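You operate a simulated robot arm through the tools that you are given. There is no shell and no other tool. Be economical: measure what you need, move in short steps, check, and stop when the job is done.

The job below is to be done with a simulated robot arm. You get a single attempt, and the scene is never put back.

JOB
Take the oil can from the top of the press bench and put it on top of the black rubber disc. Take the orange tin and leave it on the red board. Take the green block on the trestle table top and put it away on the right end of the wall bench. Switch the roll brake lever on. Press the red strap button two times. Take the white block and leave it on top of the teal sanding pad. Fetch the dark segment from the top of the glue table and set it on the upper grey shelf. Put the packer from the top of the glue table on the bench before the stop fence. Any order will do. Set down upright: oil can, orange tin. The roll brake lever goes clockwise seen from above, to its stop.
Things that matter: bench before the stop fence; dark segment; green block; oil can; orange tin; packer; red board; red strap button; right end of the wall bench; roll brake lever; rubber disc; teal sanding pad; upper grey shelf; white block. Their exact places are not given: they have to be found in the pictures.

Only the result counts: the job must be done as asked and must still hold three seconds after the hand-in. Knocking over, shifting, dropping, spilling or breaking anything else fails it.

ROBOT AND FRAMES
A 7-joint arm with a two-finger parallel gripper on a trunk, on a base that drives. Base frame: it is fixed to the floor where the robot stands at the start and does not move with it; the origin is under the middle of the robot, x ahead of it, y to its left, z up; the surface under the hand at the start is at about z = 800. Readings come in mm, rad, newtons and seconds.
With the tool pointing down near the work surface it reaches from about 300 to 720 mm from the robot's upright axis, wherever it stands. Its first joint turns from -2.897 to 2.897 rad. Places, roughly: bench before the stop fence (48x21 cm) [480, -200, 800]; dark segment (25x6x3 cm) [-1700, 4100, 900]; green block (11x5x4 cm) [-7100, 0, 800]; oil can (13x7x16 cm) [500, 100, 800]; orange tin (6x6x10 cm) [-1700, -1400, 400]; packer (15x2x5 cm) [-600, 4400, 900]; red board (9x15x2 cm) [-4600, -1500, 900]; red strap button [-10800, 600, 600]; right end of the wall bench (38x20 cm) [-2420, -1380, 880]; roll brake lever [-9400, -1300, 800]; rubber disc (13x13x5 cm) [500, 400, 800]; teal sanding pad (11x11x7 cm) [700, 1000, 800]; upper grey shelf [-3500, 6100, 900]; white block (11x5x4 cm) [-2500, -1400, 900]. Payload 3.43 kg.
The TCP is the grasp point between the finger pads, 34 mm short of the fingertips. In the tool frame z runs along the fingers and y along their closing line. The gripper opens to 128 mm. The fingers are 24 mm wide and 12 mm thick; the gripper's body (48 by 130 mm) begins 96 mm behind the TCP.
Orientation is that of the tool frame in the base frame, as a unit quaternion [x, y, z, w]. With the fingers straight down and closing along the base's y, the tool's x points along the base's -x, its y along +y and its z along -z.

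CONTROLS
- The arm moves only by the tool servo_tool. Its argument "rows" is a list of rows, each a list of 7 numbers: the turn, a rotation vector about the base's x, y, z in rad, then the shift along the base's x, y, z in mm, then the gripper command, from -1 (shut) to 1 (fully open), values between in proportion. In form: [[wx, wy, wz, x, y, z, jaw], ...]. A call has 1 to 10 rows; each row shifts and turns the commanded pose from where the row before left it. Rows are played at 5 a second. More than 50 mm and 0.15 rad between two rows, or a gripper value outside its range, and nothing of the call is played. Where a pose cannot be reached the arm comes as near as it can. A force on the tool above 40 N (or 10 N above the force at the start of the call, whichever is more), or a blocked arm, ends the call early, and 0.2 s more pass. Each finger travels about 108 mm/s and halts on what it meets, pressing with about 30 N; the grip force reading is that of the motor and also rises with nothing between the fingers. The clock runs only during rows and for 0.2 s after the last one: add rows that do not move to give the fingers time. The reply holds the time, the measured pose of the TCP, the force on the tool along the base axes, the opening and the grip force, in the units named above and with some noise, with the torque about the TCP (base axes, N m) and any sound that the robot's microphone picked up.
- Cameras (640 x 400 px; columns grow to the right, rows downward): "scene" is now at [-13.1, 111.9, 1458.8]; the picture's right is [-0.32, -0.95, 0.00], its down [-0.65, 0.22, -0.73] and it looks along [0.69, -0.23, -0.68] (base axes); focal length 260 px, centre (320, 200). "wrist" rides on the gripper at [76, -11, -160] in the tool frame; the picture's right is [0.15, 0.99, 0.00], its down [-0.88, 0.13, -0.46] and it looks along [-0.45, 0.07, 0.89] (tool axes); focal length 234 px, centre (320, 200).
- get_image(camera): a new picture of that camera. No time passes.
- move_column(by): slides the trunk up (or, below 0, down) by that many mm; the arm and the scene camera ride with it, the base frame stays. It gives what a move gives, with no picture.
- drive_base(legs): drives the robot by 1 to 6 legs, each [ahead, left, turn to the left] in mm, mm and rad, along the robot's own axes; the way and the turn of a leg run together, so that a leg with both is an arc; at most 1500 mm and 3.142 rad a leg. The arm and the cameras ride along, it lands a little off, and it stops where it bumps. It gives what a move gives.
- aim_head(pan, tilt): turns the head with the scene camera to pan (to the left, within 1.501 rad either way) and tilt (down, from -0.506 to 1.204), counted from straight ahead of the robot. It gives what a move gives.
- point_at(camera, pixels): there is no depth. For up to 12 entries [column, row, z] of the newest picture of that camera ("zoom" is the newest enlarged one), the place [x, y] in the base frame at which the ray of that pixel passes the height z, good to about 2 mm. No time passes.
- enlarge(camera, box): a new picture of the part [left, top, right, bottom] of that camera's present view, enlarged. No time passes.
- hand_in(): hands the job in; it is judged then, once.

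Keep the steps short. Do not move on a guess: measure, check each grasp and each placing, and mend mistakes. In all there are 138 turns and 154 pictures (those below and enlarged ones count). Leave the gripper open and the arm clear of the work at the hand-in unless told otherwise, and finish with a single line.

The tools are called as a command line: name --pt "numbers of a row" for each row, then --argument value for the rest, lists and objects as JSON in quotes. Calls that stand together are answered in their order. servo_tool: Moves the arm, as the interface text tells. Its arguments: {"type":"object","properties":{"rows":{"type":"array","items":{"type":"array","items":{"type":"number"}}}},"required":["rows"]} The other tools are called the same way: move_column (by) slides the trunk up or down; drive_base (legs) drives the base; aim_head (pan, tilt) turns the head that bears the scene camera; get_image (camera) takes a picture; point_at (camera, pixels) gives the place at which the rays of pixels pass given heights; enlarge (camera, box) takes an enlarged picture of a part of a camera's view; hand_in () hands the job in.

At the start:

```text
t: 0.0
ee_pos: [419.8, 147.0, 1118.0]
orientation: [-0.001, 1.0, -0.001, 0.0]
ft_force: [0.2, 0.4, 0.0]
wrist_torque: [-0.01, -0.03, -0.03]
gripper_width: 128.1
grasp_force: 0.0
trunk travel left (down, up): [-175.0, 149.0]
robot x, y, heading: [-0.3, 1.8, -0.002]
head pan, tilt: [-0.325, 0.749]
```

scene: 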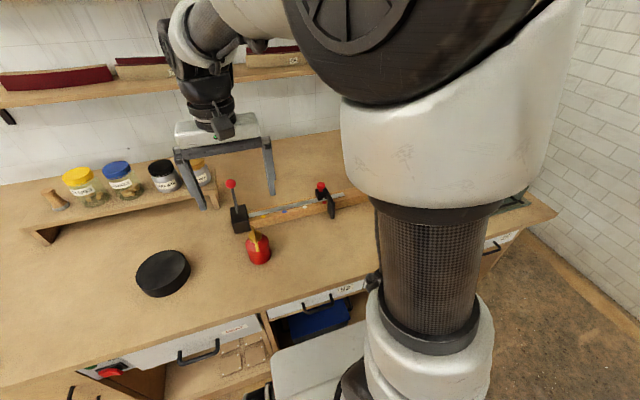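
wrist: 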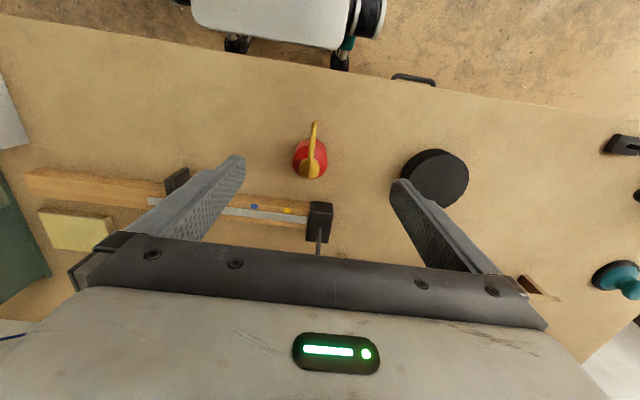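

I see the red oil can (wrist about 310,155) and the black disc (436,178). I'll enlarge both and measure them.

enlarge --camera "wrist" --box '[240, 90, 500, 252]'

enlarge --camera "scene" --box '[120, 160, 360, 310]'

point_at --camera "wrist" --pixels '[[293, 160, 830], [327, 160, 830], [310, 178, 830], [314, 124, 960], [311, 175, 920], [402, 176, 850], [468, 176, 850], [437, 149, 850], [437, 207, 850]]'

point_at --camera "scene" --pixels '[[258, 250, 830], [246, 250, 830], [270, 250, 830], [135, 268, 850], [190, 262, 850], [163, 250, 850]]'

```text
2.46 times, centred on (370, 171) of wrist
```

zoom: 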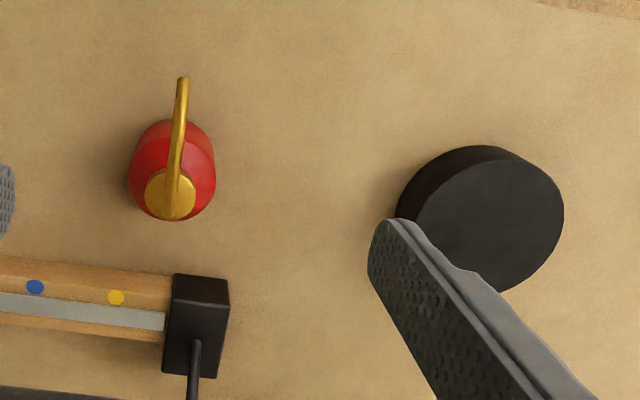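

```text
2.67 times, centred on (240, 235) of scene
```

zoom: 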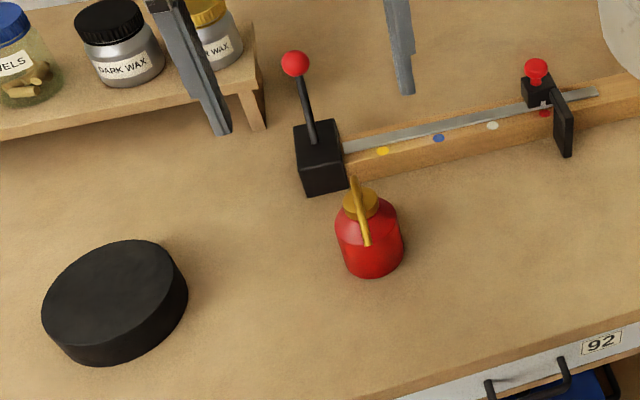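

```text
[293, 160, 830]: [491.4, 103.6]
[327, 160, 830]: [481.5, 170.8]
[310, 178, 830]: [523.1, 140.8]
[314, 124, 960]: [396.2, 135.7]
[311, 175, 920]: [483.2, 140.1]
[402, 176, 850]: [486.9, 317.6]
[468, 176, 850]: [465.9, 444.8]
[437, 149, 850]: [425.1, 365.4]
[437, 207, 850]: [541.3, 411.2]
```

```text
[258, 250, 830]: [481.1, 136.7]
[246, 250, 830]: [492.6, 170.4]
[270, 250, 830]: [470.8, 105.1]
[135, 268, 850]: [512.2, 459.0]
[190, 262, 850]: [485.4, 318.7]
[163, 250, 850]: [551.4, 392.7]
```

Can at about (483,138), spout towards the robot. Next I measure the lever with the red ball near it before descending.

point_at --camera "scene" --pixels '[[230, 184, 900], [230, 184, 940], [230, 184, 980], [240, 220, 800]]'

point_at --camera "wrist" --pixels '[[321, 203, 850], [318, 240, 860], [318, 254, 900]]'

servo_tool --pt "0 0 0 30 -5 0 1" --pt "0 0 0 33 -4 0 1" --pt "0 0 0 0 0 -40 1" --pt "0 0 0 0 0 -40 1" --pt "0 0 0 0 0 0 1"

get_image --camera "wrist"

```text
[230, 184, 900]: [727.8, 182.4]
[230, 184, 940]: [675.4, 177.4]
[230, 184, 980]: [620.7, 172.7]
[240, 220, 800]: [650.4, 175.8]
```

```text
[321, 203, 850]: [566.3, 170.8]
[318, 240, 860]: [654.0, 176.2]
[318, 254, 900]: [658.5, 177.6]
```

```text
t: 1.2
ee_pos: [482.5, 137.8, 1037.9]
orientation: [0.0, 1.0, 0.0, 0.0]
ft_force: [0.0, -0.3, 0.3]
wrist_torque: [-0.03, 0.0, -0.03]
gripper_width: 127.8
grasp_force: 0.1
trunk travel left (down, up): [-175.0, 149.0]
robot x, y, heading: [1.6, -2.1, -0.004]
head pan, tilt: [-0.325, 0.749]
```

```text
149 pictures are left
```

wrist: 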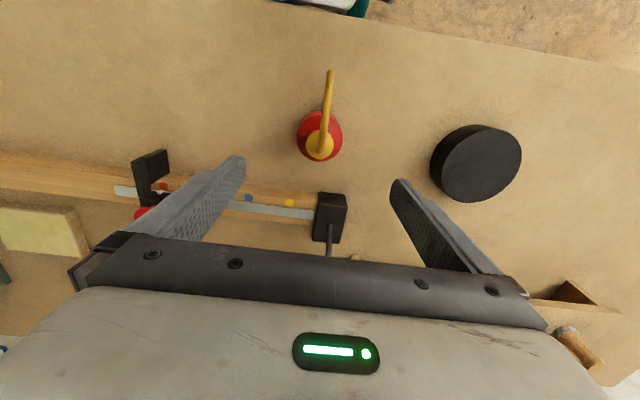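

Descending is clear of the lever (ball about x 670). Re-measure the can in this closer view.

point_at --camera "wrist" --pixels '[[298, 138, 840], [342, 133, 840], [319, 161, 820], [319, 150, 890], [330, 72, 955], [430, 165, 850], [521, 150, 850], [470, 125, 850], [480, 202, 850]]'

servo_tool --pt "0 0 0 0 0 -45 1" --pt "0 0 0 0 0 -45 1" --pt "0 0 0 0 0 -30 1" --pt "0 0 0 0 0 0 1"

get_image --camera "wrist"

```text
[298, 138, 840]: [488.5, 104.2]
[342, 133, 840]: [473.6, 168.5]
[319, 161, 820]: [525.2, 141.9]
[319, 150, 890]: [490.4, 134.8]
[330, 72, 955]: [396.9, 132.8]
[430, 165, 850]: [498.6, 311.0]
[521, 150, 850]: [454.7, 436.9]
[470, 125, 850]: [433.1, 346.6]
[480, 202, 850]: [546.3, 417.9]
```

```text
t: 2.2
ee_pos: [480.8, 136.8, 915.1]
orientation: [-0.001, 1.0, -0.001, 0.0]
ft_force: [-0.2, -0.3, -0.1]
wrist_torque: [0.02, -0.02, -0.02]
gripper_width: 127.8
grasp_force: 0.1
trunk travel left (down, up): [-175.0, 149.0]
robot x, y, heading: [0.7, 2.1, 0.002]
head pan, tilt: [-0.325, 0.749]
```

```text
148 pictures are left
```

wrist: 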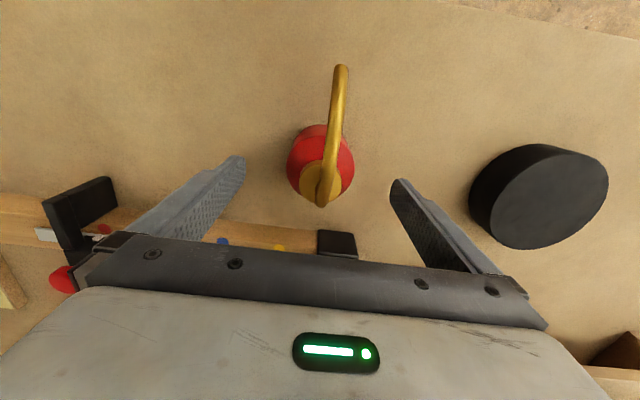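

Good, the can lies between the fingers. Going down to about z 855 with x +5 and closing.

point_at --camera "wrist" --pixels '[[492, 215, 850], [608, 180, 850], [585, 155, 850], [525, 249, 850], [322, 185, 910]]'

servo_tool --pt "0 0 0 5 0 -30 1" --pt "0 0 0 0 0 -30 1" --pt "0 0 0 0 0 0 0.3" --pt "0 0 0 0 0 0 -0.3" --pt "0 0 0 0 0 0 -0.6" --pt "0 0 0 0 0 0 -0.6"

get_image --camera "wrist"

```text
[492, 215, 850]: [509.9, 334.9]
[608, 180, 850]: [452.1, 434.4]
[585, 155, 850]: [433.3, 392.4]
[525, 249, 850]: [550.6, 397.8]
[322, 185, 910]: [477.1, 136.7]
```

```text
t: 3.6
ee_pos: [487.9, 138.2, 856.3]
orientation: [0.0, 1.0, -0.001, -0.001]
ft_force: [0.8, 0.3, 0.4]
wrist_torque: [-0.06, -0.13, -0.01]
gripper_width: 64.9
grasp_force: 29.8
trunk travel left (down, up): [-175.0, 149.0]
robot x, y, heading: [-0.2, -1.6, 0.004]
head pan, tilt: [-0.325, 0.749]
```

```text
147 pictures are left
```

wrist: 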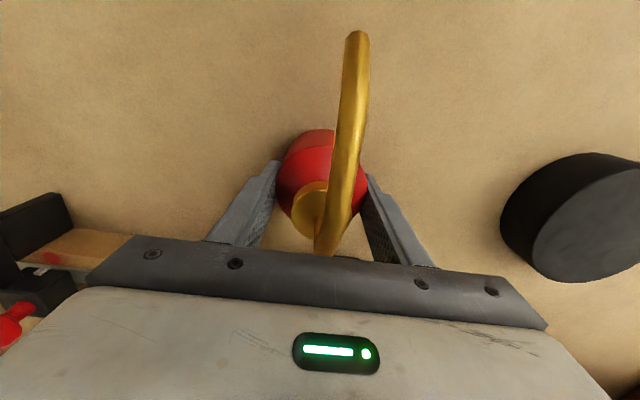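

Gripped (64.9 mm). Lift 90 mm and carry to over the disc centre (~487,386).

servo_tool --pt "0 0 0 0 0 45 -0.6" --pt "0 0 0 0 0 45 -0.6" --pt "0 0 0 0 45 0 -0.6" --pt "0 0 0 0 45 0 -0.6" --pt "0 0 0 0 45 0 -0.6" --pt "0 0 0 0 45 0 -0.6" --pt "0 0 0 0 45 0 -0.6" --pt "0 0 0 0 23 0 -0.6" --pt "0 0 0 0 0 0 -0.6"

get_image --camera "wrist"

get_image --camera "scene"

```text
t: 5.6
ee_pos: [487.5, 387.4, 948.6]
orientation: [0.0, 1.0, 0.0, 0.001]
ft_force: [-0.6, 0.5, -2.6]
wrist_torque: [-0.01, -0.04, -0.02]
gripper_width: 65.0
grasp_force: 29.8
trunk travel left (down, up): [-175.0, 149.0]
robot x, y, heading: [-1.7, -2.9, -0.002]
head pan, tilt: [-0.325, 0.749]
```

```text
146 pictures are left
```

wrist: 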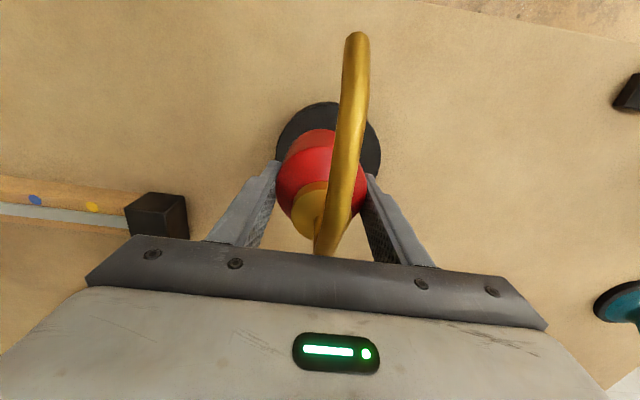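

```text
145 pictures are left
```

scene: 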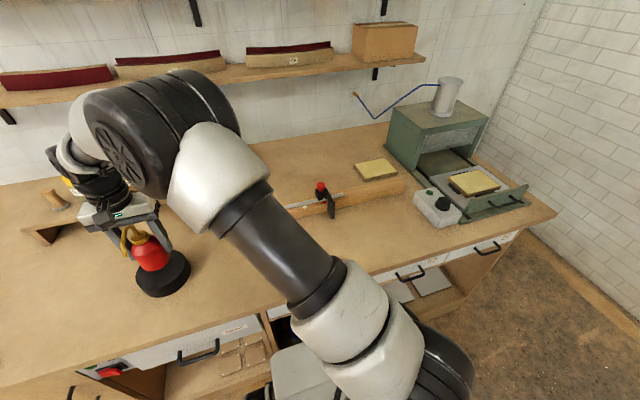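

The can is over the disc; check the visible disc edges, then lower gently.

point_at --camera "wrist" --pixels '[[325, 102, 850], [276, 155, 850], [381, 150, 850]]'

servo_tool --pt "0 0 0 0 0 -20 -0.6" --pt "0 0 0 0 0 -15 -0.6" --pt "0 0 0 0 0 -4 -0.6" --pt "0 0 0 0 0 -2 -0.6" --pt "0 0 0 0 0 0 -0.6"

```text
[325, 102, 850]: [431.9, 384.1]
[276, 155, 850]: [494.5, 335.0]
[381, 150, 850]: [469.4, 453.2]
```

```text
t: 6.8
ee_pos: [486.9, 383.8, 907.4]
orientation: [0.0, 1.0, 0.0, 0.0]
ft_force: [-1.1, 0.2, -2.9]
wrist_torque: [-0.02, 0.02, -0.01]
gripper_width: 64.9
grasp_force: 29.9
trunk travel left (down, up): [-175.0, 149.0]
robot x, y, heading: [-2.0, 0.6, 0.003]
head pan, tilt: [-0.325, 0.749]
```

Disc centre reads nearer (494,391); nudge +6,+6 and lower until contact.

servo_tool --pt "0 0 0 6 6 0 -0.6" --pt "0 0 0 0 0 -1 -0.6" --pt "0 0 0 0 0 -1 -0.6" --pt "0 0 0 0 0 -1 -0.6" --pt "0 0 0 0 0 0 -0.6"

get_image --camera "scene"

```text
t: 8.0
ee_pos: [493.7, 391.1, 905.1]
orientation: [0.0, 1.0, 0.0, -0.001]
ft_force: [0.0, 0.9, -3.5]
wrist_torque: [-0.01, 0.0, 0.01]
gripper_width: 64.8
grasp_force: 30.3
trunk travel left (down, up): [-175.0, 149.0]
robot x, y, heading: [-1.2, 1.0, -0.002]
head pan, tilt: [-0.325, 0.749]
```

```text
144 pictures are left
```

scene: 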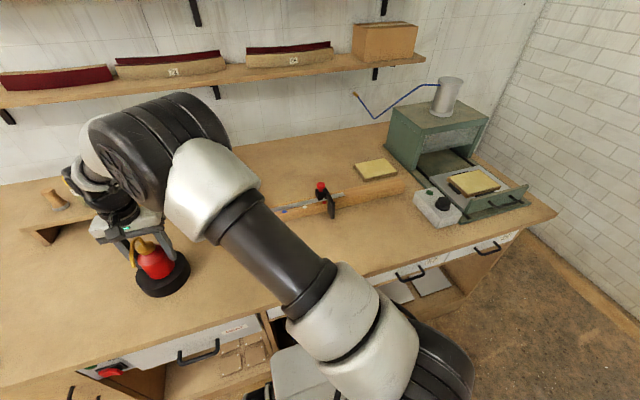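

Not in contact yet; lower in small steps.

servo_tool --pt "0 0 0 0 0 -1.5 -0.6" --pt "0 0 0 0 0 -1.5 -0.6" --pt "0 0 0 0 0 -1.5 -0.6" --pt "0 0 0 0 0 0 -0.6"

enlarge --camera "scene" --box '[90, 210, 230, 310]'

```text
t: 9.0
ee_pos: [493.5, 391.5, 902.2]
orientation: [0.0, 1.0, 0.001, 0.001]
ft_force: [-2.1, -1.7, 14.5]
wrist_torque: [-0.36, 0.34, 0.01]
gripper_width: 64.9
grasp_force: 29.9
trunk travel left (down, up): [-175.0, 149.0]
robot x, y, heading: [-1.3, 1.4, -0.0]
head pan, tilt: [-0.325, 0.749]
```

```text
4.00 times, centred on (160, 260) of scene
```

zoom: 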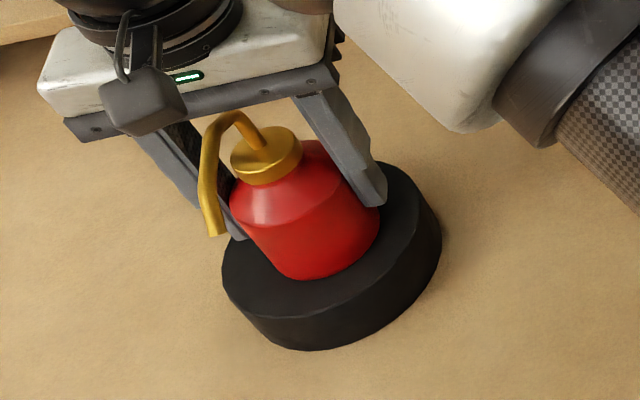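

Seated on the disc. Open and raise.

servo_tool --pt "0 0 0 0 0 0.5 -0.6" --pt "0 0 0 0 0 0 0.3" --pt "0 0 0 0 0 0 0.8" --pt "0 0 0 0 0 0 0.8" --pt "0 0 0 0 0 45 0.8" --pt "0 0 0 0 0 45 0.8" --pt "0 0 0 0 0 45 0.8" --pt "0 0 0 0 0 45 0.8" --pt "0 0 0 0 -40 30 0.8" --pt "0 0 0 0 0 0 0.8"

get_image --camera "wrist"

aim_head --pan -0.7 --tilt 0.6

get_image --camera "scene"

```text
t: 11.2
ee_pos: [492.0, 351.1, 1112.1]
orientation: [0.001, 1.0, -0.001, 0.0]
ft_force: [0.3, -0.3, 0.3]
wrist_torque: [0.0, -0.02, -0.02]
gripper_width: 115.1
grasp_force: 0.1
trunk travel left (down, up): [-175.0, 149.0]
robot x, y, heading: [-0.6, -1.3, -0.001]
head pan, tilt: [-0.325, 0.749]
```

```text
142 pictures are left
```

wrist: 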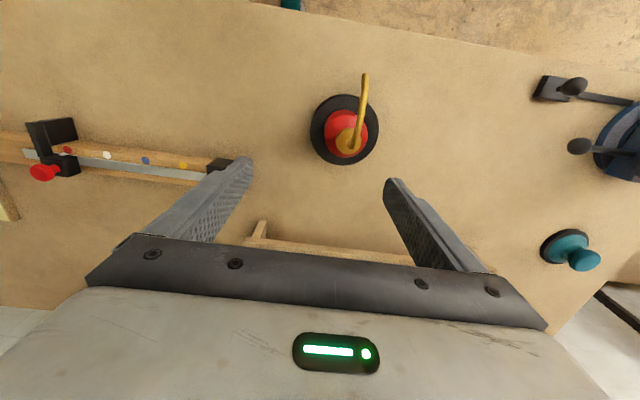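

```text
t: 12.1
ee_pos: [493.7, 353.2, 1112.3]
orientation: [0.0, 1.0, -0.001, 0.001]
ft_force: [0.0, -0.4, 0.1]
wrist_torque: [0.01, 0.0, 0.02]
gripper_width: 115.2
grasp_force: 0.0
trunk travel left (down, up): [-175.0, 149.0]
robot x, y, heading: [-2.4, 1.2, -0.005]
head pan, tilt: [-0.7, 0.6]
```

```text
141 pictures are left
```

scene: 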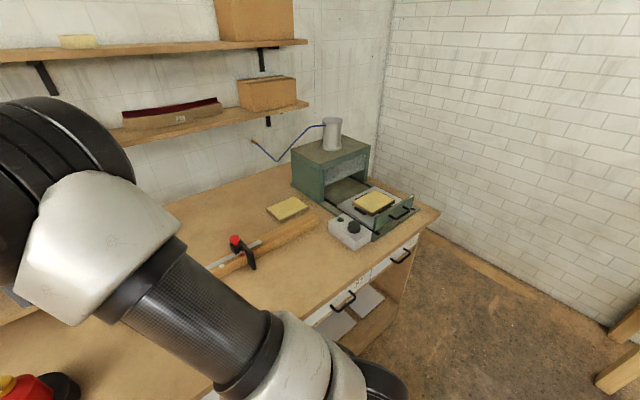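

The can stands on the disc. Now look around to plan the drive: pan far right and far left.

servo_tool --pt "0 0 0 -20 -50 0 0.5" --pt "0 0 0 -20 -50 0 0.5" --pt "0 0 0 -25 -50 0 0.5" --pt "0 0 0 -25 -50 0 0.5" --pt "0 0 0 -25 -50 0 0.5" --pt "0 0 0 -25 -50 0 0.5" --pt "0 0 0 -10 -50 0 0.5"

aim_head --pan -1.5 --tilt 0.2

get_image --camera "scene"

aim_head --pan 1.5 --tilt 0.2

get_image --camera "scene"

```text
refused: row 1 steps farther than a row can; nothing moved
```

```text
t: 13.2
ee_pos: [493.6, 352.1, 1112.6]
orientation: [0.0, 1.0, 0.0, 0.0]
ft_force: [0.0, 0.0, -0.1]
wrist_torque: [-0.01, 0.0, -0.02]
gripper_width: 115.1
grasp_force: 0.0
trunk travel left (down, up): [-175.0, 149.0]
robot x, y, heading: [3.3, -1.2, 0.001]
head pan, tilt: [-1.499, 0.201]
```

```text
140 pictures are left
```

scene: 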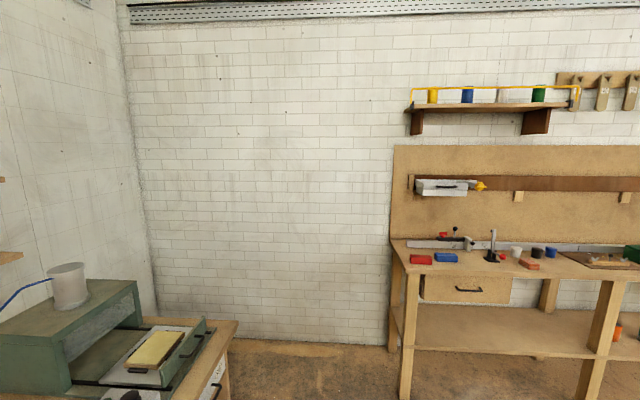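

```text
t: 15.8
ee_pos: [494.7, 352.9, 1112.2]
orientation: [0.001, 1.0, 0.0, 0.0]
ft_force: [0.5, -0.2, -0.4]
wrist_torque: [0.01, 0.0, -0.02]
gripper_width: 115.2
grasp_force: 0.2
trunk travel left (down, up): [-175.0, 149.0]
robot x, y, heading: [0.5, 1.2, 0.0]
head pan, tilt: [1.499, 0.201]
```

```text
139 pictures are left
```

scene: 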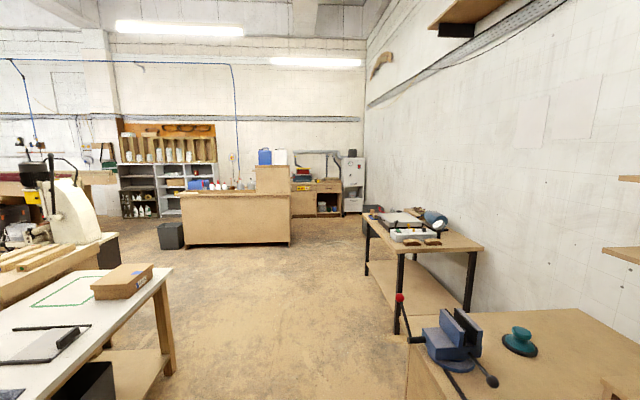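

The wall bench is to my right, glue table/shelves far left. Retract the arm and measure obstacle corners.

point_at --camera "scene" --pixels '[[172, 268, 800], [75, 268, 800], [0, 318, 800], [408, 312, 800], [365, 215, 800], [182, 193, 900], [292, 193, 900], [290, 243, 0], [185, 243, 0], [170, 248, 0], [360, 213, 0], [125, 216, 0]]'

servo_tool --pt "0 0 0 -18 -39 0 0.5" --pt "0 0 0 -18 -39 0 0.5" --pt "0 0 0 -18 -39 0 0.5" --pt "0 0 0 -18 -39 0 0.5" --pt "0 0 0 -18 -39 0 0.5" --pt "0 0 0 -18 -39 0 0.5" --pt "0 0 0 -18 -39 0 0.5" --pt "0 0 0 -18 -39 0 0.5" --pt "0 0 0 -18 -39 0 0.5"

aim_head --pan -1.5 --tilt 0.5

get_image --camera "scene"

point_at --camera "scene" --pixels '[[422, 305, 870]]'

```text
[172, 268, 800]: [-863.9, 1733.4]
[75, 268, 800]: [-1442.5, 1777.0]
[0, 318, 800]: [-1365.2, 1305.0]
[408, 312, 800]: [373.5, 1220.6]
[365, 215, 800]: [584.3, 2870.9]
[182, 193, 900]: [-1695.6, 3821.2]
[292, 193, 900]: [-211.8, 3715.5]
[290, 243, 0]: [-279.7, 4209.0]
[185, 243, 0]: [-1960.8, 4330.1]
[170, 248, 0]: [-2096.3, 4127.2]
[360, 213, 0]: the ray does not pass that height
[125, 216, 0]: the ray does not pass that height
```

```text
t: 17.8
ee_pos: [330.6, -0.1, 1112.7]
orientation: [0.0, 1.0, 0.001, 0.0]
ft_force: [0.1, 0.2, 0.5]
wrist_torque: [-0.03, -0.02, -0.01]
gripper_width: 95.8
grasp_force: 0.1
trunk travel left (down, up): [-175.0, 149.0]
robot x, y, heading: [0.9, -1.5, -0.0]
head pan, tilt: [1.499, 0.201]
```

```text
t: 20.4
ee_pos: [331.4, -0.2, 1113.3]
orientation: [0.0, 1.0, 0.0, 0.0]
ft_force: [-0.5, 0.7, 0.1]
wrist_torque: [0.01, -0.01, -0.02]
gripper_width: 95.7
grasp_force: 0.0
trunk travel left (down, up): [-175.0, 149.0]
robot x, y, heading: [1.5, -1.4, 0.002]
head pan, tilt: [-1.499, 0.499]
```

```text
138 pictures are left
```

scene: 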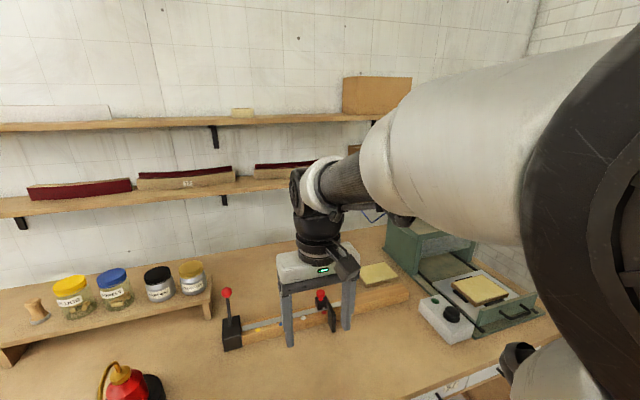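

```text
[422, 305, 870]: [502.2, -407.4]
```

get_image --camera "scene"

```text
137 pictures are left
```

scene: 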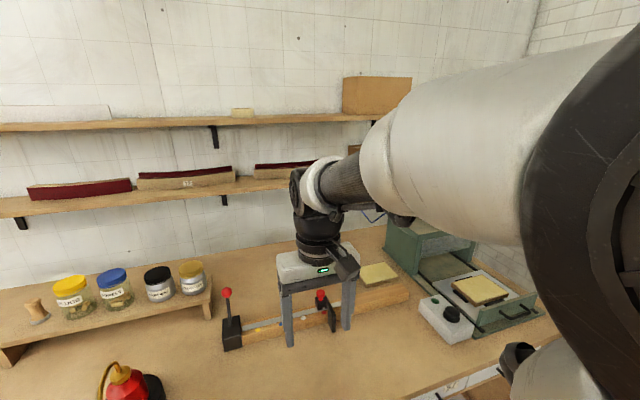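

The picture doesn't match the reported pan; aim again.

aim_head --pan -1.2 --tilt 0.4

get_image --camera "scene"

```text
t: 21.2
ee_pos: [331.9, 0.7, 1112.1]
orientation: [0.0, 1.0, 0.001, -0.001]
ft_force: [0.0, -0.2, 0.5]
wrist_torque: [0.02, -0.01, -0.02]
gripper_width: 95.9
grasp_force: 0.0
trunk travel left (down, up): [-175.0, 149.0]
robot x, y, heading: [-1.0, -1.4, 0.005]
head pan, tilt: [-1.201, 0.4]
```

```text
136 pictures are left
```

scene: 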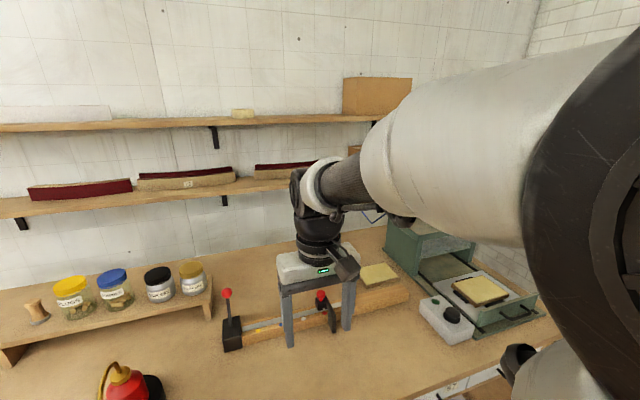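

The head seems blocked by the raised elbow. I'll back off a little and turn right to face the wall bench.

drive_base --legs '[[-250, 0, 0], [0, 0, -1.57]]'

aim_head --pan 0.0 --tilt 0.35

get_image --camera "scene"

```text
t: 26.9
ee_pos: [-248.8, -331.3, 1113.0]
orientation: [0.707, 0.707, 0.0, 0.0]
ft_force: [0.8, -0.1, -0.5]
wrist_torque: [0.01, -0.04, -0.02]
gripper_width: 96.0
grasp_force: 0.0
trunk travel left (down, up): [-175.0, 149.0]
robot x, y, heading: [-249.5, -2.6, -1.576]
head pan, tilt: [-1.201, 0.4]
```

```text
t: 28.3
ee_pos: [-247.8, -330.7, 1112.6]
orientation: [0.707, 0.707, 0.0, 0.0]
ft_force: [-0.3, -0.3, 0.6]
wrist_torque: [-0.01, 0.02, 0.0]
gripper_width: 96.2
grasp_force: 0.2
trunk travel left (down, up): [-175.0, 149.0]
robot x, y, heading: [-245.1, 1.7, -1.572]
head pan, tilt: [0.0, 0.351]
```

```text
135 pictures are left
```

scene: 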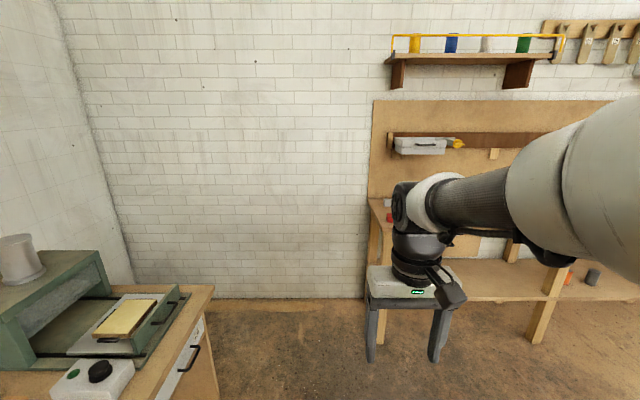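

Turn to face -x to view the aisle before going along it.

drive_base --legs '[[0, 0, -1.35]]'

get_image --camera "scene"

```text
t: 32.2
ee_pos: [-571.0, -65.2, 1112.4]
orientation: [0.995, 0.101, 0.001, 0.0]
ft_force: [0.7, 0.1, 0.1]
wrist_torque: [-0.04, 0.0, 0.01]
gripper_width: 96.1
grasp_force: 0.1
trunk travel left (down, up): [-175.0, 149.0]
robot x, y, heading: [-248.0, -1.5, -2.933]
head pan, tilt: [0.0, 0.351]
```

```text
134 pictures are left
```

scene: 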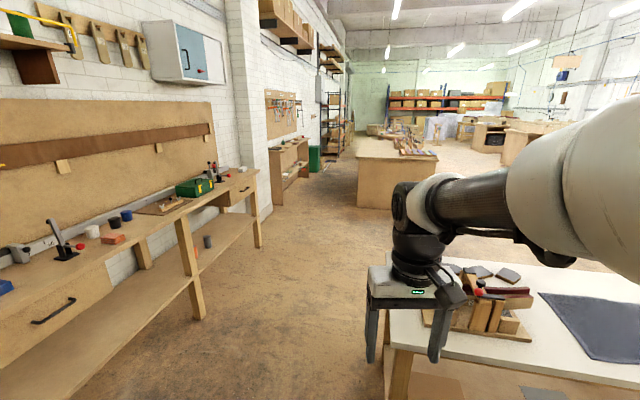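

point_at --camera "scene" --pixels '[[390, 345, 750], [410, 262, 750], [256, 185, 880], [60, 290, 880], [198, 245, 400], [355, 205, 0], [435, 205, 0], [200, 320, 0], [262, 247, 0]]'

enlarge --camera "scene" --box '[0, 100, 320, 300]'

```text
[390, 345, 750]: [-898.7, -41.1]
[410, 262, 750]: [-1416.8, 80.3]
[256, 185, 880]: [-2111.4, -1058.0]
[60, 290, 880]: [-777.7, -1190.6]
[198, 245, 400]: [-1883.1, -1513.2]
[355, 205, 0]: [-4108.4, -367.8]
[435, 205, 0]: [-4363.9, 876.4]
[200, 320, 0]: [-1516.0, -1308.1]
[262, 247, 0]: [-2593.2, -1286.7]
```

```text
2.00 times, centred on (160, 200) of scene
```

zoom: 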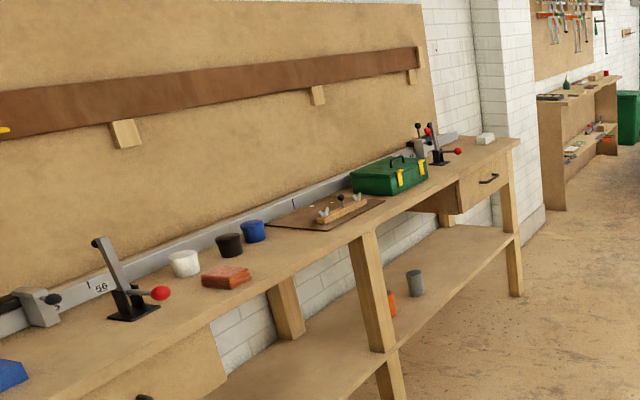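

I see the layout: white block at the far end of the wall bench, orange tin (behind a bench leg) on the lower shelf, second bench beyond. Drive into the aisle facing the wall bench.

drive_base --legs '[[283, 602, 0], [0, 0, 1.36], [60, -1150, 0]]'

aim_head --pan 0.0 --tilt 0.7

get_image --camera "scene"

```text
t: 52.9
ee_pos: [-1546.8, -1051.2, 1111.1]
orientation: [0.706, 0.708, 0.0, 0.0]
ft_force: [0.2, 0.3, 1.0]
wrist_torque: [0.01, 0.0, 0.02]
gripper_width: 95.9
grasp_force: 0.1
trunk travel left (down, up): [-175.0, 149.0]
robot x, y, heading: [-1545.9, -715.6, -1.571]
head pan, tilt: [0.0, 0.351]
```

```text
t: 53.7
ee_pos: [-1546.6, -1052.8, 1112.3]
orientation: [0.706, 0.708, -0.001, 0.001]
ft_force: [-0.7, 0.0, -0.2]
wrist_torque: [0.03, 0.02, 0.02]
gripper_width: 95.9
grasp_force: 0.1
trunk travel left (down, up): [-175.0, 149.0]
robot x, y, heading: [-1547.0, -721.9, -1.567]
head pan, tilt: [0.0, 0.7]
```

```text
132 pictures are left
```

scene: 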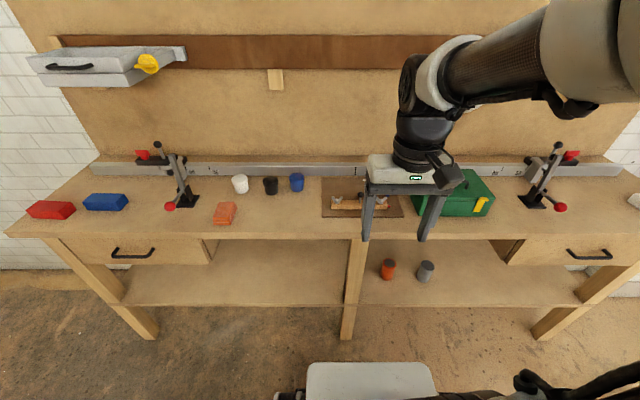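

Orange tin at (388,269), grey neighbour at (425,270) on the lower shelf; white block at far right. Enlarge the tin and bench region.

enlarge --camera "scene" --box '[330, 200, 490, 300]'

point_at --camera "scene" --pixels '[[388, 280, 400], [388, 280, 350], [388, 280, 300], [388, 261, 500], [388, 261, 450], [355, 239, 880], [345, 305, 400], [345, 305, 350], [356, 240, 860], [343, 338, 0], [480, 217, 880], [365, 239, 830]]'

```text
4.00 times, centred on (410, 250) of scene
```

zoom: 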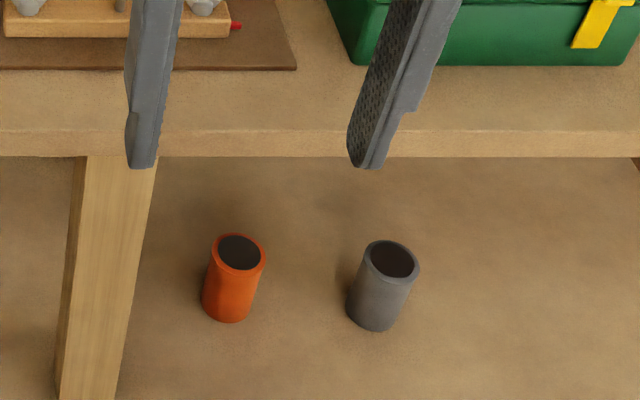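

```text
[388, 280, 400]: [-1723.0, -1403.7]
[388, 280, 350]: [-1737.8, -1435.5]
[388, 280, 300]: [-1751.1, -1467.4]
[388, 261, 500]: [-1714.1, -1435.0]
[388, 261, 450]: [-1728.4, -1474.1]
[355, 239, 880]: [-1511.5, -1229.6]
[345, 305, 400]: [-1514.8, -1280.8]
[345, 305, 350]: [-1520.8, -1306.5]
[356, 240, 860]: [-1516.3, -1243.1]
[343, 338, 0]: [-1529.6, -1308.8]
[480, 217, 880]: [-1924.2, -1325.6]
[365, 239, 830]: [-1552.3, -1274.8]
```

Tin near (-1735,-1440) on a shelf around z 350–400. Shift base sideways to face it and lower the trunk.

drive_base --legs '[[20, -185, 0]]'

move_column --by -170

get_image --camera "scene"

get_image --camera "wrist"

```text
t: 56.1
ee_pos: [-1729.0, -1071.4, 1112.9]
orientation: [0.706, 0.708, 0.0, 0.0]
ft_force: [-0.2, -0.4, -0.5]
wrist_torque: [0.03, 0.02, 0.03]
gripper_width: 96.3
grasp_force: 0.0
trunk travel left (down, up): [-175.0, 149.0]
robot x, y, heading: [-1732.5, -737.9, -1.567]
head pan, tilt: [0.0, 0.7]
```

```text
t: 58.0
ee_pos: [-1728.9, -1072.3, 943.1]
orientation: [0.706, 0.709, 0.0, -0.001]
ft_force: [-0.1, -0.3, -1.0]
wrist_torque: [0.0, 0.01, 0.01]
gripper_width: 96.0
grasp_force: 0.1
trunk travel left (down, up): [-5.0, 319.0]
robot x, y, heading: [-1729.6, -736.5, -1.572]
head pan, tilt: [0.0, 0.7]
```

```text
130 pictures are left
```

scene: 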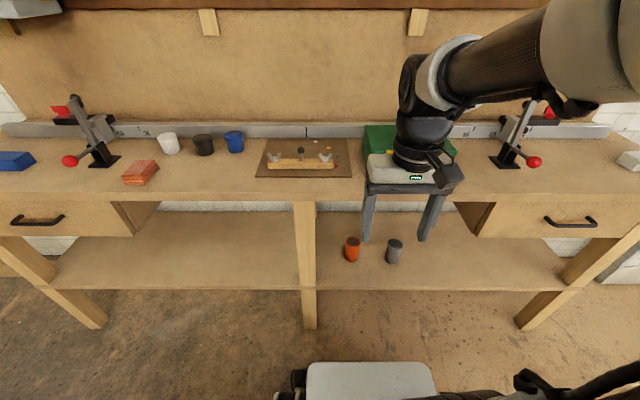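

```text
129 pictures are left
```

wrist: 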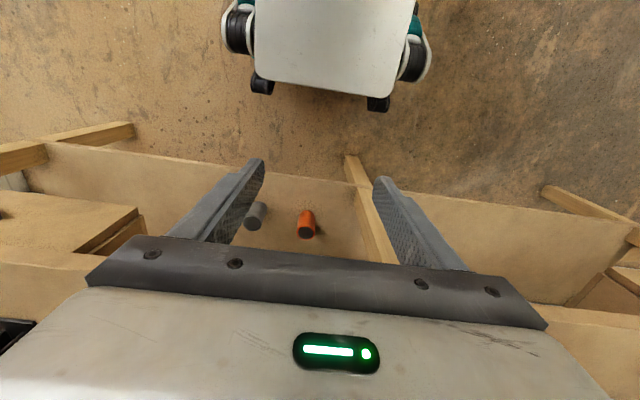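

Triangulate the tin from both views.

point_at --camera "wrist" --pixels '[[306, 233, 500], [306, 233, 470], [306, 233, 440], [306, 211, 400], [306, 211, 350], [255, 224, 470], [390, 258, 880], [350, 180, 350]]'

point_at --camera "scene" --pixels '[[352, 241, 500], [352, 241, 470], [352, 241, 440], [351, 261, 400], [351, 261, 350], [395, 242, 470], [306, 200, 880], [309, 290, 350], [309, 290, 400], [309, 326, 0], [306, 200, 840]]'

enlarge --camera "wrist" --box '[220, 170, 380, 270]'

enlarge --camera "scene" --box '[300, 200, 460, 300]'

```text
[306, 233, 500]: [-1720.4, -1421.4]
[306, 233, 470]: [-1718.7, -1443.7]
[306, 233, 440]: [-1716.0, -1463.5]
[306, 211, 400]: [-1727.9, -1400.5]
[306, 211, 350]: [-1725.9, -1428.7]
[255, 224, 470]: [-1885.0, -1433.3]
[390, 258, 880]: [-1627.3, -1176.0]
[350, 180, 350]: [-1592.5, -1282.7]
```

```text
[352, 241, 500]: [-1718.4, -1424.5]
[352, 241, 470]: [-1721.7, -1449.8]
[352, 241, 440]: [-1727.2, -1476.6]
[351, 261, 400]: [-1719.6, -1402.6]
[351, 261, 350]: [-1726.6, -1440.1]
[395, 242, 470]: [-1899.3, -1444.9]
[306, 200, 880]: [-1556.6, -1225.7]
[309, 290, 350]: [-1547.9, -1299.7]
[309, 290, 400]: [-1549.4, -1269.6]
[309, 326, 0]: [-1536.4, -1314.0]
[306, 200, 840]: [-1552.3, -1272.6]
```

```text
4.00 times, centred on (300, 220) of wrist
```

zoom: 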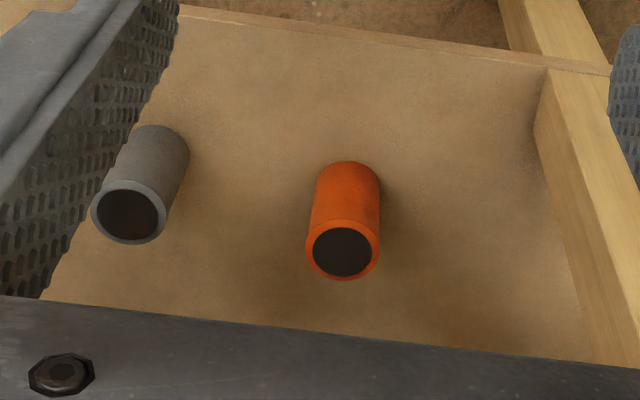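

```text
4.00 times, centred on (380, 250) of scene
```

zoom: 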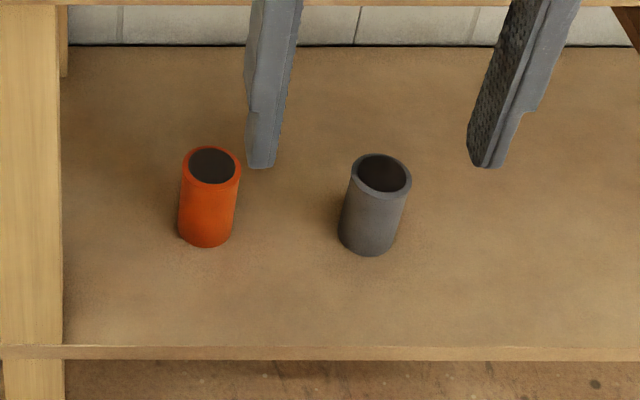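

Tin: centre ≈(-1722,-1427), z 400–500. Now lower the tool in front of the bench while tilting it forward, opening fully.

servo_tool --pt "-0.14 0 0 0 0 -40 1" --pt "-0.14 0 0 0 0 -40 1" --pt "-0.14 0 0 0 0 -40 1" --pt "-0.14 0 0 0 0 -40 1" --pt "-0.14 0 0 0 0 -40 1" --pt "-0.14 0 0 3 0 -40 1" --pt "-0.06 0 0 4 0 -40 1" --pt "0 0 0 0 0 -40 1" --pt "0 0 0 0 0 0 1"

get_image --camera "wrist"

get_image --camera "scene"

```text
t: 60.0
ee_pos: [-1720.7, -1219.3, 658.9]
orientation: [0.635, 0.638, -0.308, 0.308]
ft_force: [0.2, -0.1, -0.1]
wrist_torque: [0.0, 0.01, -0.01]
gripper_width: 128.2
grasp_force: 0.1
out of reach, approached as far as the arm can: row 3, 4, 5, 6
trunk travel left (down, up): [-5.0, 319.0]
robot x, y, heading: [-1734.7, -740.3, -1.566]
head pan, tilt: [0.0, 0.7]
```

```text
126 pictures are left
```

wrist: 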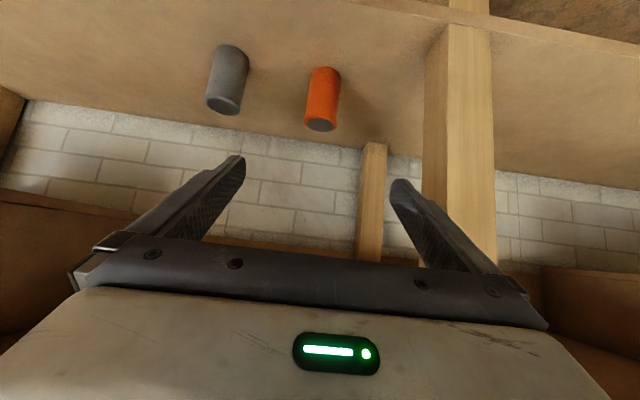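

```text
125 pictures are left
```

scene: 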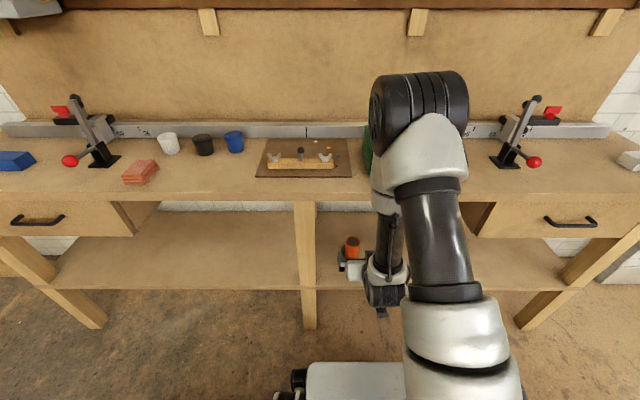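

The tool points forward under the bench. Continue down to about z 520 and check clearance.

servo_tool --pt "0 0 0 0 0 -40 1" --pt "0 0 0 0 0 -40 1" --pt "0 0 0 0 -20 -40 1" --pt "0 0 0 0 -20 -40 1" --pt "0 0 0 0 0 0 1"

get_image --camera "wrist"

get_image --camera "scene"

```text
t: 61.2
ee_pos: [-1719.6, -1259.8, 500.3]
orientation: [0.636, 0.638, -0.308, 0.307]
ft_force: [0.2, -0.9, -0.1]
wrist_torque: [-0.01, 0.03, -0.01]
gripper_width: 128.1
grasp_force: 0.1
trunk travel left (down, up): [-5.0, 319.0]
robot x, y, heading: [-1728.9, -742.3, -1.572]
head pan, tilt: [0.0, 0.7]
```

```text
124 pictures are left
```

wrist: 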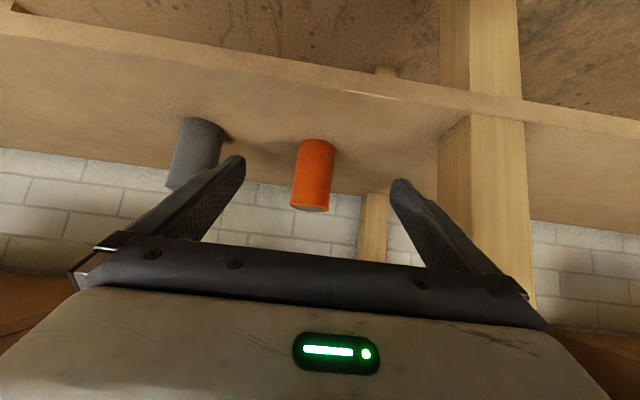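

```text
123 pictures are left
```

scene: 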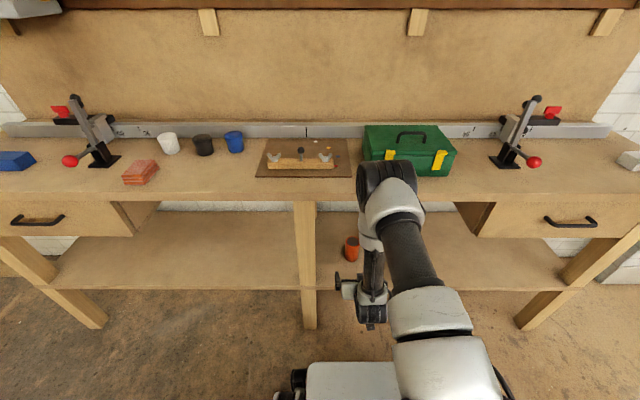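

Straddle line looks right. Advance under the bench in steps, watching force.

servo_tool --pt "0 0 0 0 -25 -15 1" --pt "0 0 0 0 -25 -12 1" --pt "0 0 0 0 -25 0 1" --pt "0 0 0 0 -25 0 1" --pt "0 0 0 0 0 0 1"

get_image --camera "wrist"

get_image --camera "scene"

```text
t: 62.4
ee_pos: [-1721.1, -1358.0, 472.3]
orientation: [0.637, 0.637, -0.308, 0.306]
ft_force: [-0.2, -0.8, 0.1]
wrist_torque: [0.02, -0.01, 0.0]
gripper_width: 127.9
grasp_force: 0.1
trunk travel left (down, up): [-5.0, 319.0]
robot x, y, heading: [-1733.8, -739.2, -1.568]
head pan, tilt: [0.0, 0.7]
```

```text
122 pictures are left
```

wrist: 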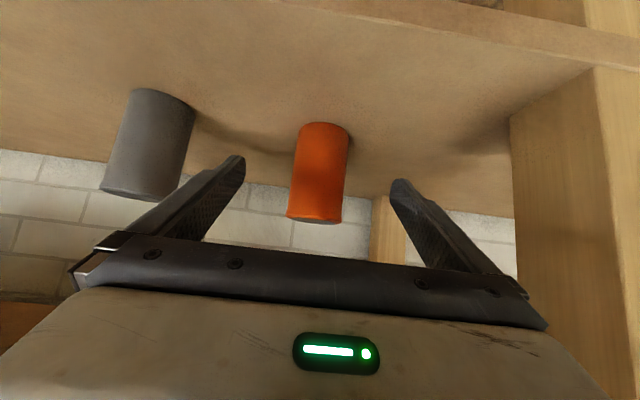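

```text
121 pictures are left
```

scene: 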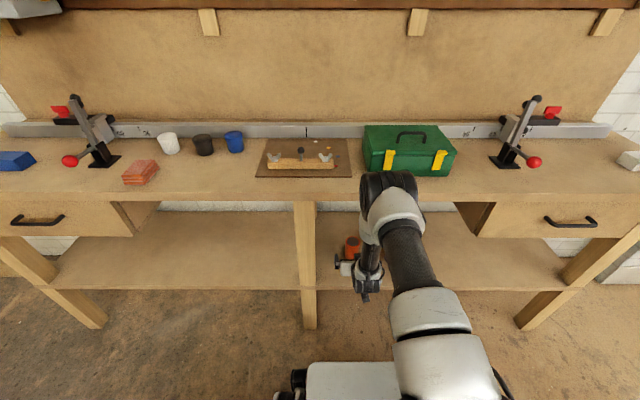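

Clear of the grey tin. Advance the last 68 mm and close gently.

servo_tool --pt "0 0 0 0 -25 -3 1" --pt "0 0 0 0 -25 -3 1" --pt "0 0 0 0 -18 0 1" --pt "0 0 0 0 0 0 1" --pt "0 0 0 0 0 0 0.3" --pt "0 0 0 0 0 0 -0.3" --pt "0 0 0 0 0 0 -0.6" --pt "0 0 0 0 0 0 -0.6"

get_image --camera "wrist"

```text
t: 64.2
ee_pos: [-1720.0, -1424.9, 466.5]
orientation: [0.635, 0.638, -0.308, 0.307]
ft_force: [0.5, -1.7, 0.6]
wrist_torque: [0.01, -0.01, -0.03]
gripper_width: 59.0
grasp_force: 29.8
trunk travel left (down, up): [-5.0, 319.0]
robot x, y, heading: [-1729.7, -744.0, -1.566]
head pan, tilt: [0.0, 0.7]
```

```text
120 pictures are left
```

wrist: 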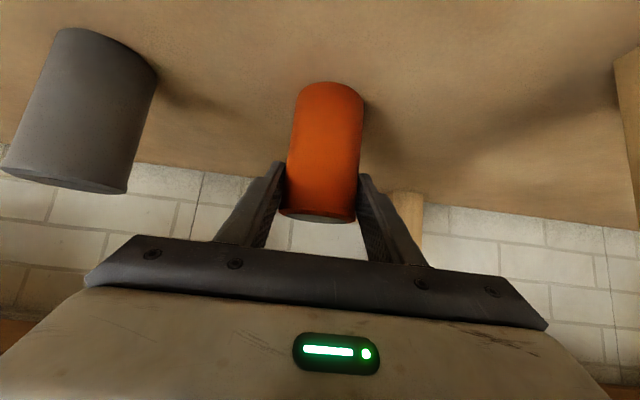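

Gripped. Lift 20 mm and pull back out.

servo_tool --pt "0 0 0 0 0 20 -0.6" --pt "0 0 0 0 35 5 -0.6" --pt "0 0 0 0 40 5 -0.6" --pt "0 0 0 0 40 0 -0.6" --pt "0 0 0 0 40 10 -0.6" --pt "0 0 0 0 30 20 -0.6" --pt "0 0 0 0 0 40 -0.6" --pt "0 0 0 0 0 0 -0.6"

get_image --camera "wrist"

```text
t: 66.0
ee_pos: [-1721.2, -1239.9, 567.0]
orientation: [0.636, 0.638, -0.308, 0.307]
ft_force: [0.0, -0.4, -2.2]
wrist_torque: [-0.03, 0.0, -0.02]
gripper_width: 58.6
grasp_force: 29.5
trunk travel left (down, up): [-5.0, 319.0]
robot x, y, heading: [-1729.2, -744.8, -1.569]
head pan, tilt: [0.0, 0.7]
```

```text
119 pictures are left
```

wrist: 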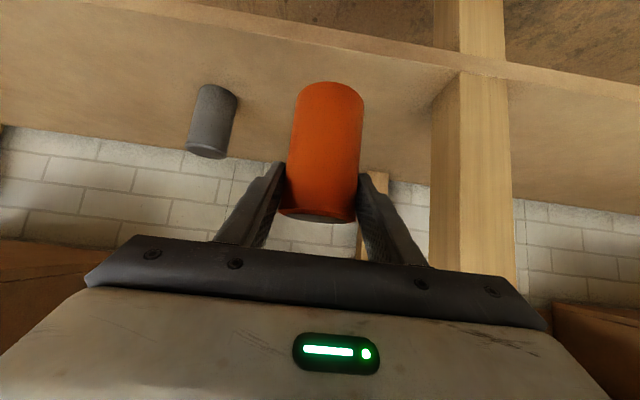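

Back away from the bench, raise the trunk, then bring the tool upright.

drive_base --legs '[[-180, 0, 0]]'

move_column --by 170

servo_tool --pt "0 0 0 0 20 40 -0.6" --pt "0 0 0 0 20 40 -0.6" --pt "0.14 0 0 0 20 40 -0.6" --pt "0.14 0 0 0 20 40 -0.6" --pt "0.14 0 0 0 0 45 -0.6" --pt "0.14 0 0 0 0 45 -0.6" --pt "0.14 0 0 0 0 45 -0.6" --pt "0.14 0 0 0 0 45 -0.6" --pt "0.06 0 0 0 0 30 -0.6" --pt "0 0 0 0 0 0 -0.6"

get_image --camera "scene"

```text
t: 67.5
ee_pos: [-1721.2, -1061.4, 567.3]
orientation: [0.636, 0.638, -0.308, 0.307]
ft_force: [0.1, -0.1, -3.1]
wrist_torque: [-0.05, 0.0, -0.01]
gripper_width: 59.1
grasp_force: 30.5
trunk travel left (down, up): [-5.0, 319.0]
robot x, y, heading: [-1732.2, -562.7, -1.562]
head pan, tilt: [0.0, 0.7]
```

```text
t: 69.4
ee_pos: [-1721.7, -1062.5, 736.6]
orientation: [0.635, 0.639, -0.307, 0.307]
ft_force: [-0.4, -0.5, -2.6]
wrist_torque: [0.01, 0.0, -0.02]
gripper_width: 59.0
grasp_force: 29.9
trunk travel left (down, up): [-175.0, 149.0]
robot x, y, heading: [-1729.6, -563.4, -1.565]
head pan, tilt: [0.0, 0.7]
```

```text
t: 71.6
ee_pos: [-1721.0, -999.7, 1101.8]
orientation: [0.705, 0.709, 0.0, 0.001]
ft_force: [-0.5, -0.2, -2.5]
wrist_torque: [-0.06, 0.01, 0.02]
gripper_width: 58.9
grasp_force: 29.4
out of reach, approached as far as the arm can: row 3
trunk travel left (down, up): [-175.0, 149.0]
robot x, y, heading: [-1730.4, -561.2, -1.563]
head pan, tilt: [0.0, 0.7]
```

```text
118 pictures are left
```

scene: 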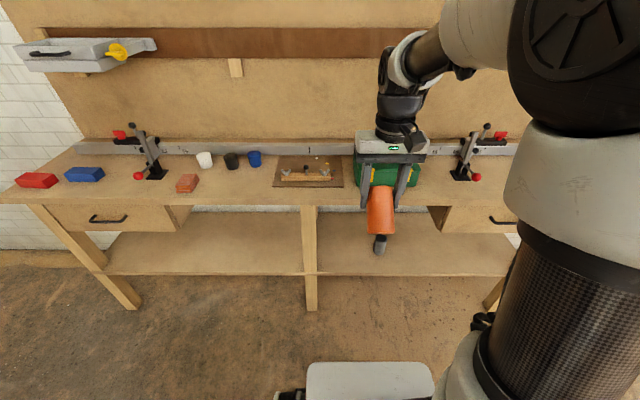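

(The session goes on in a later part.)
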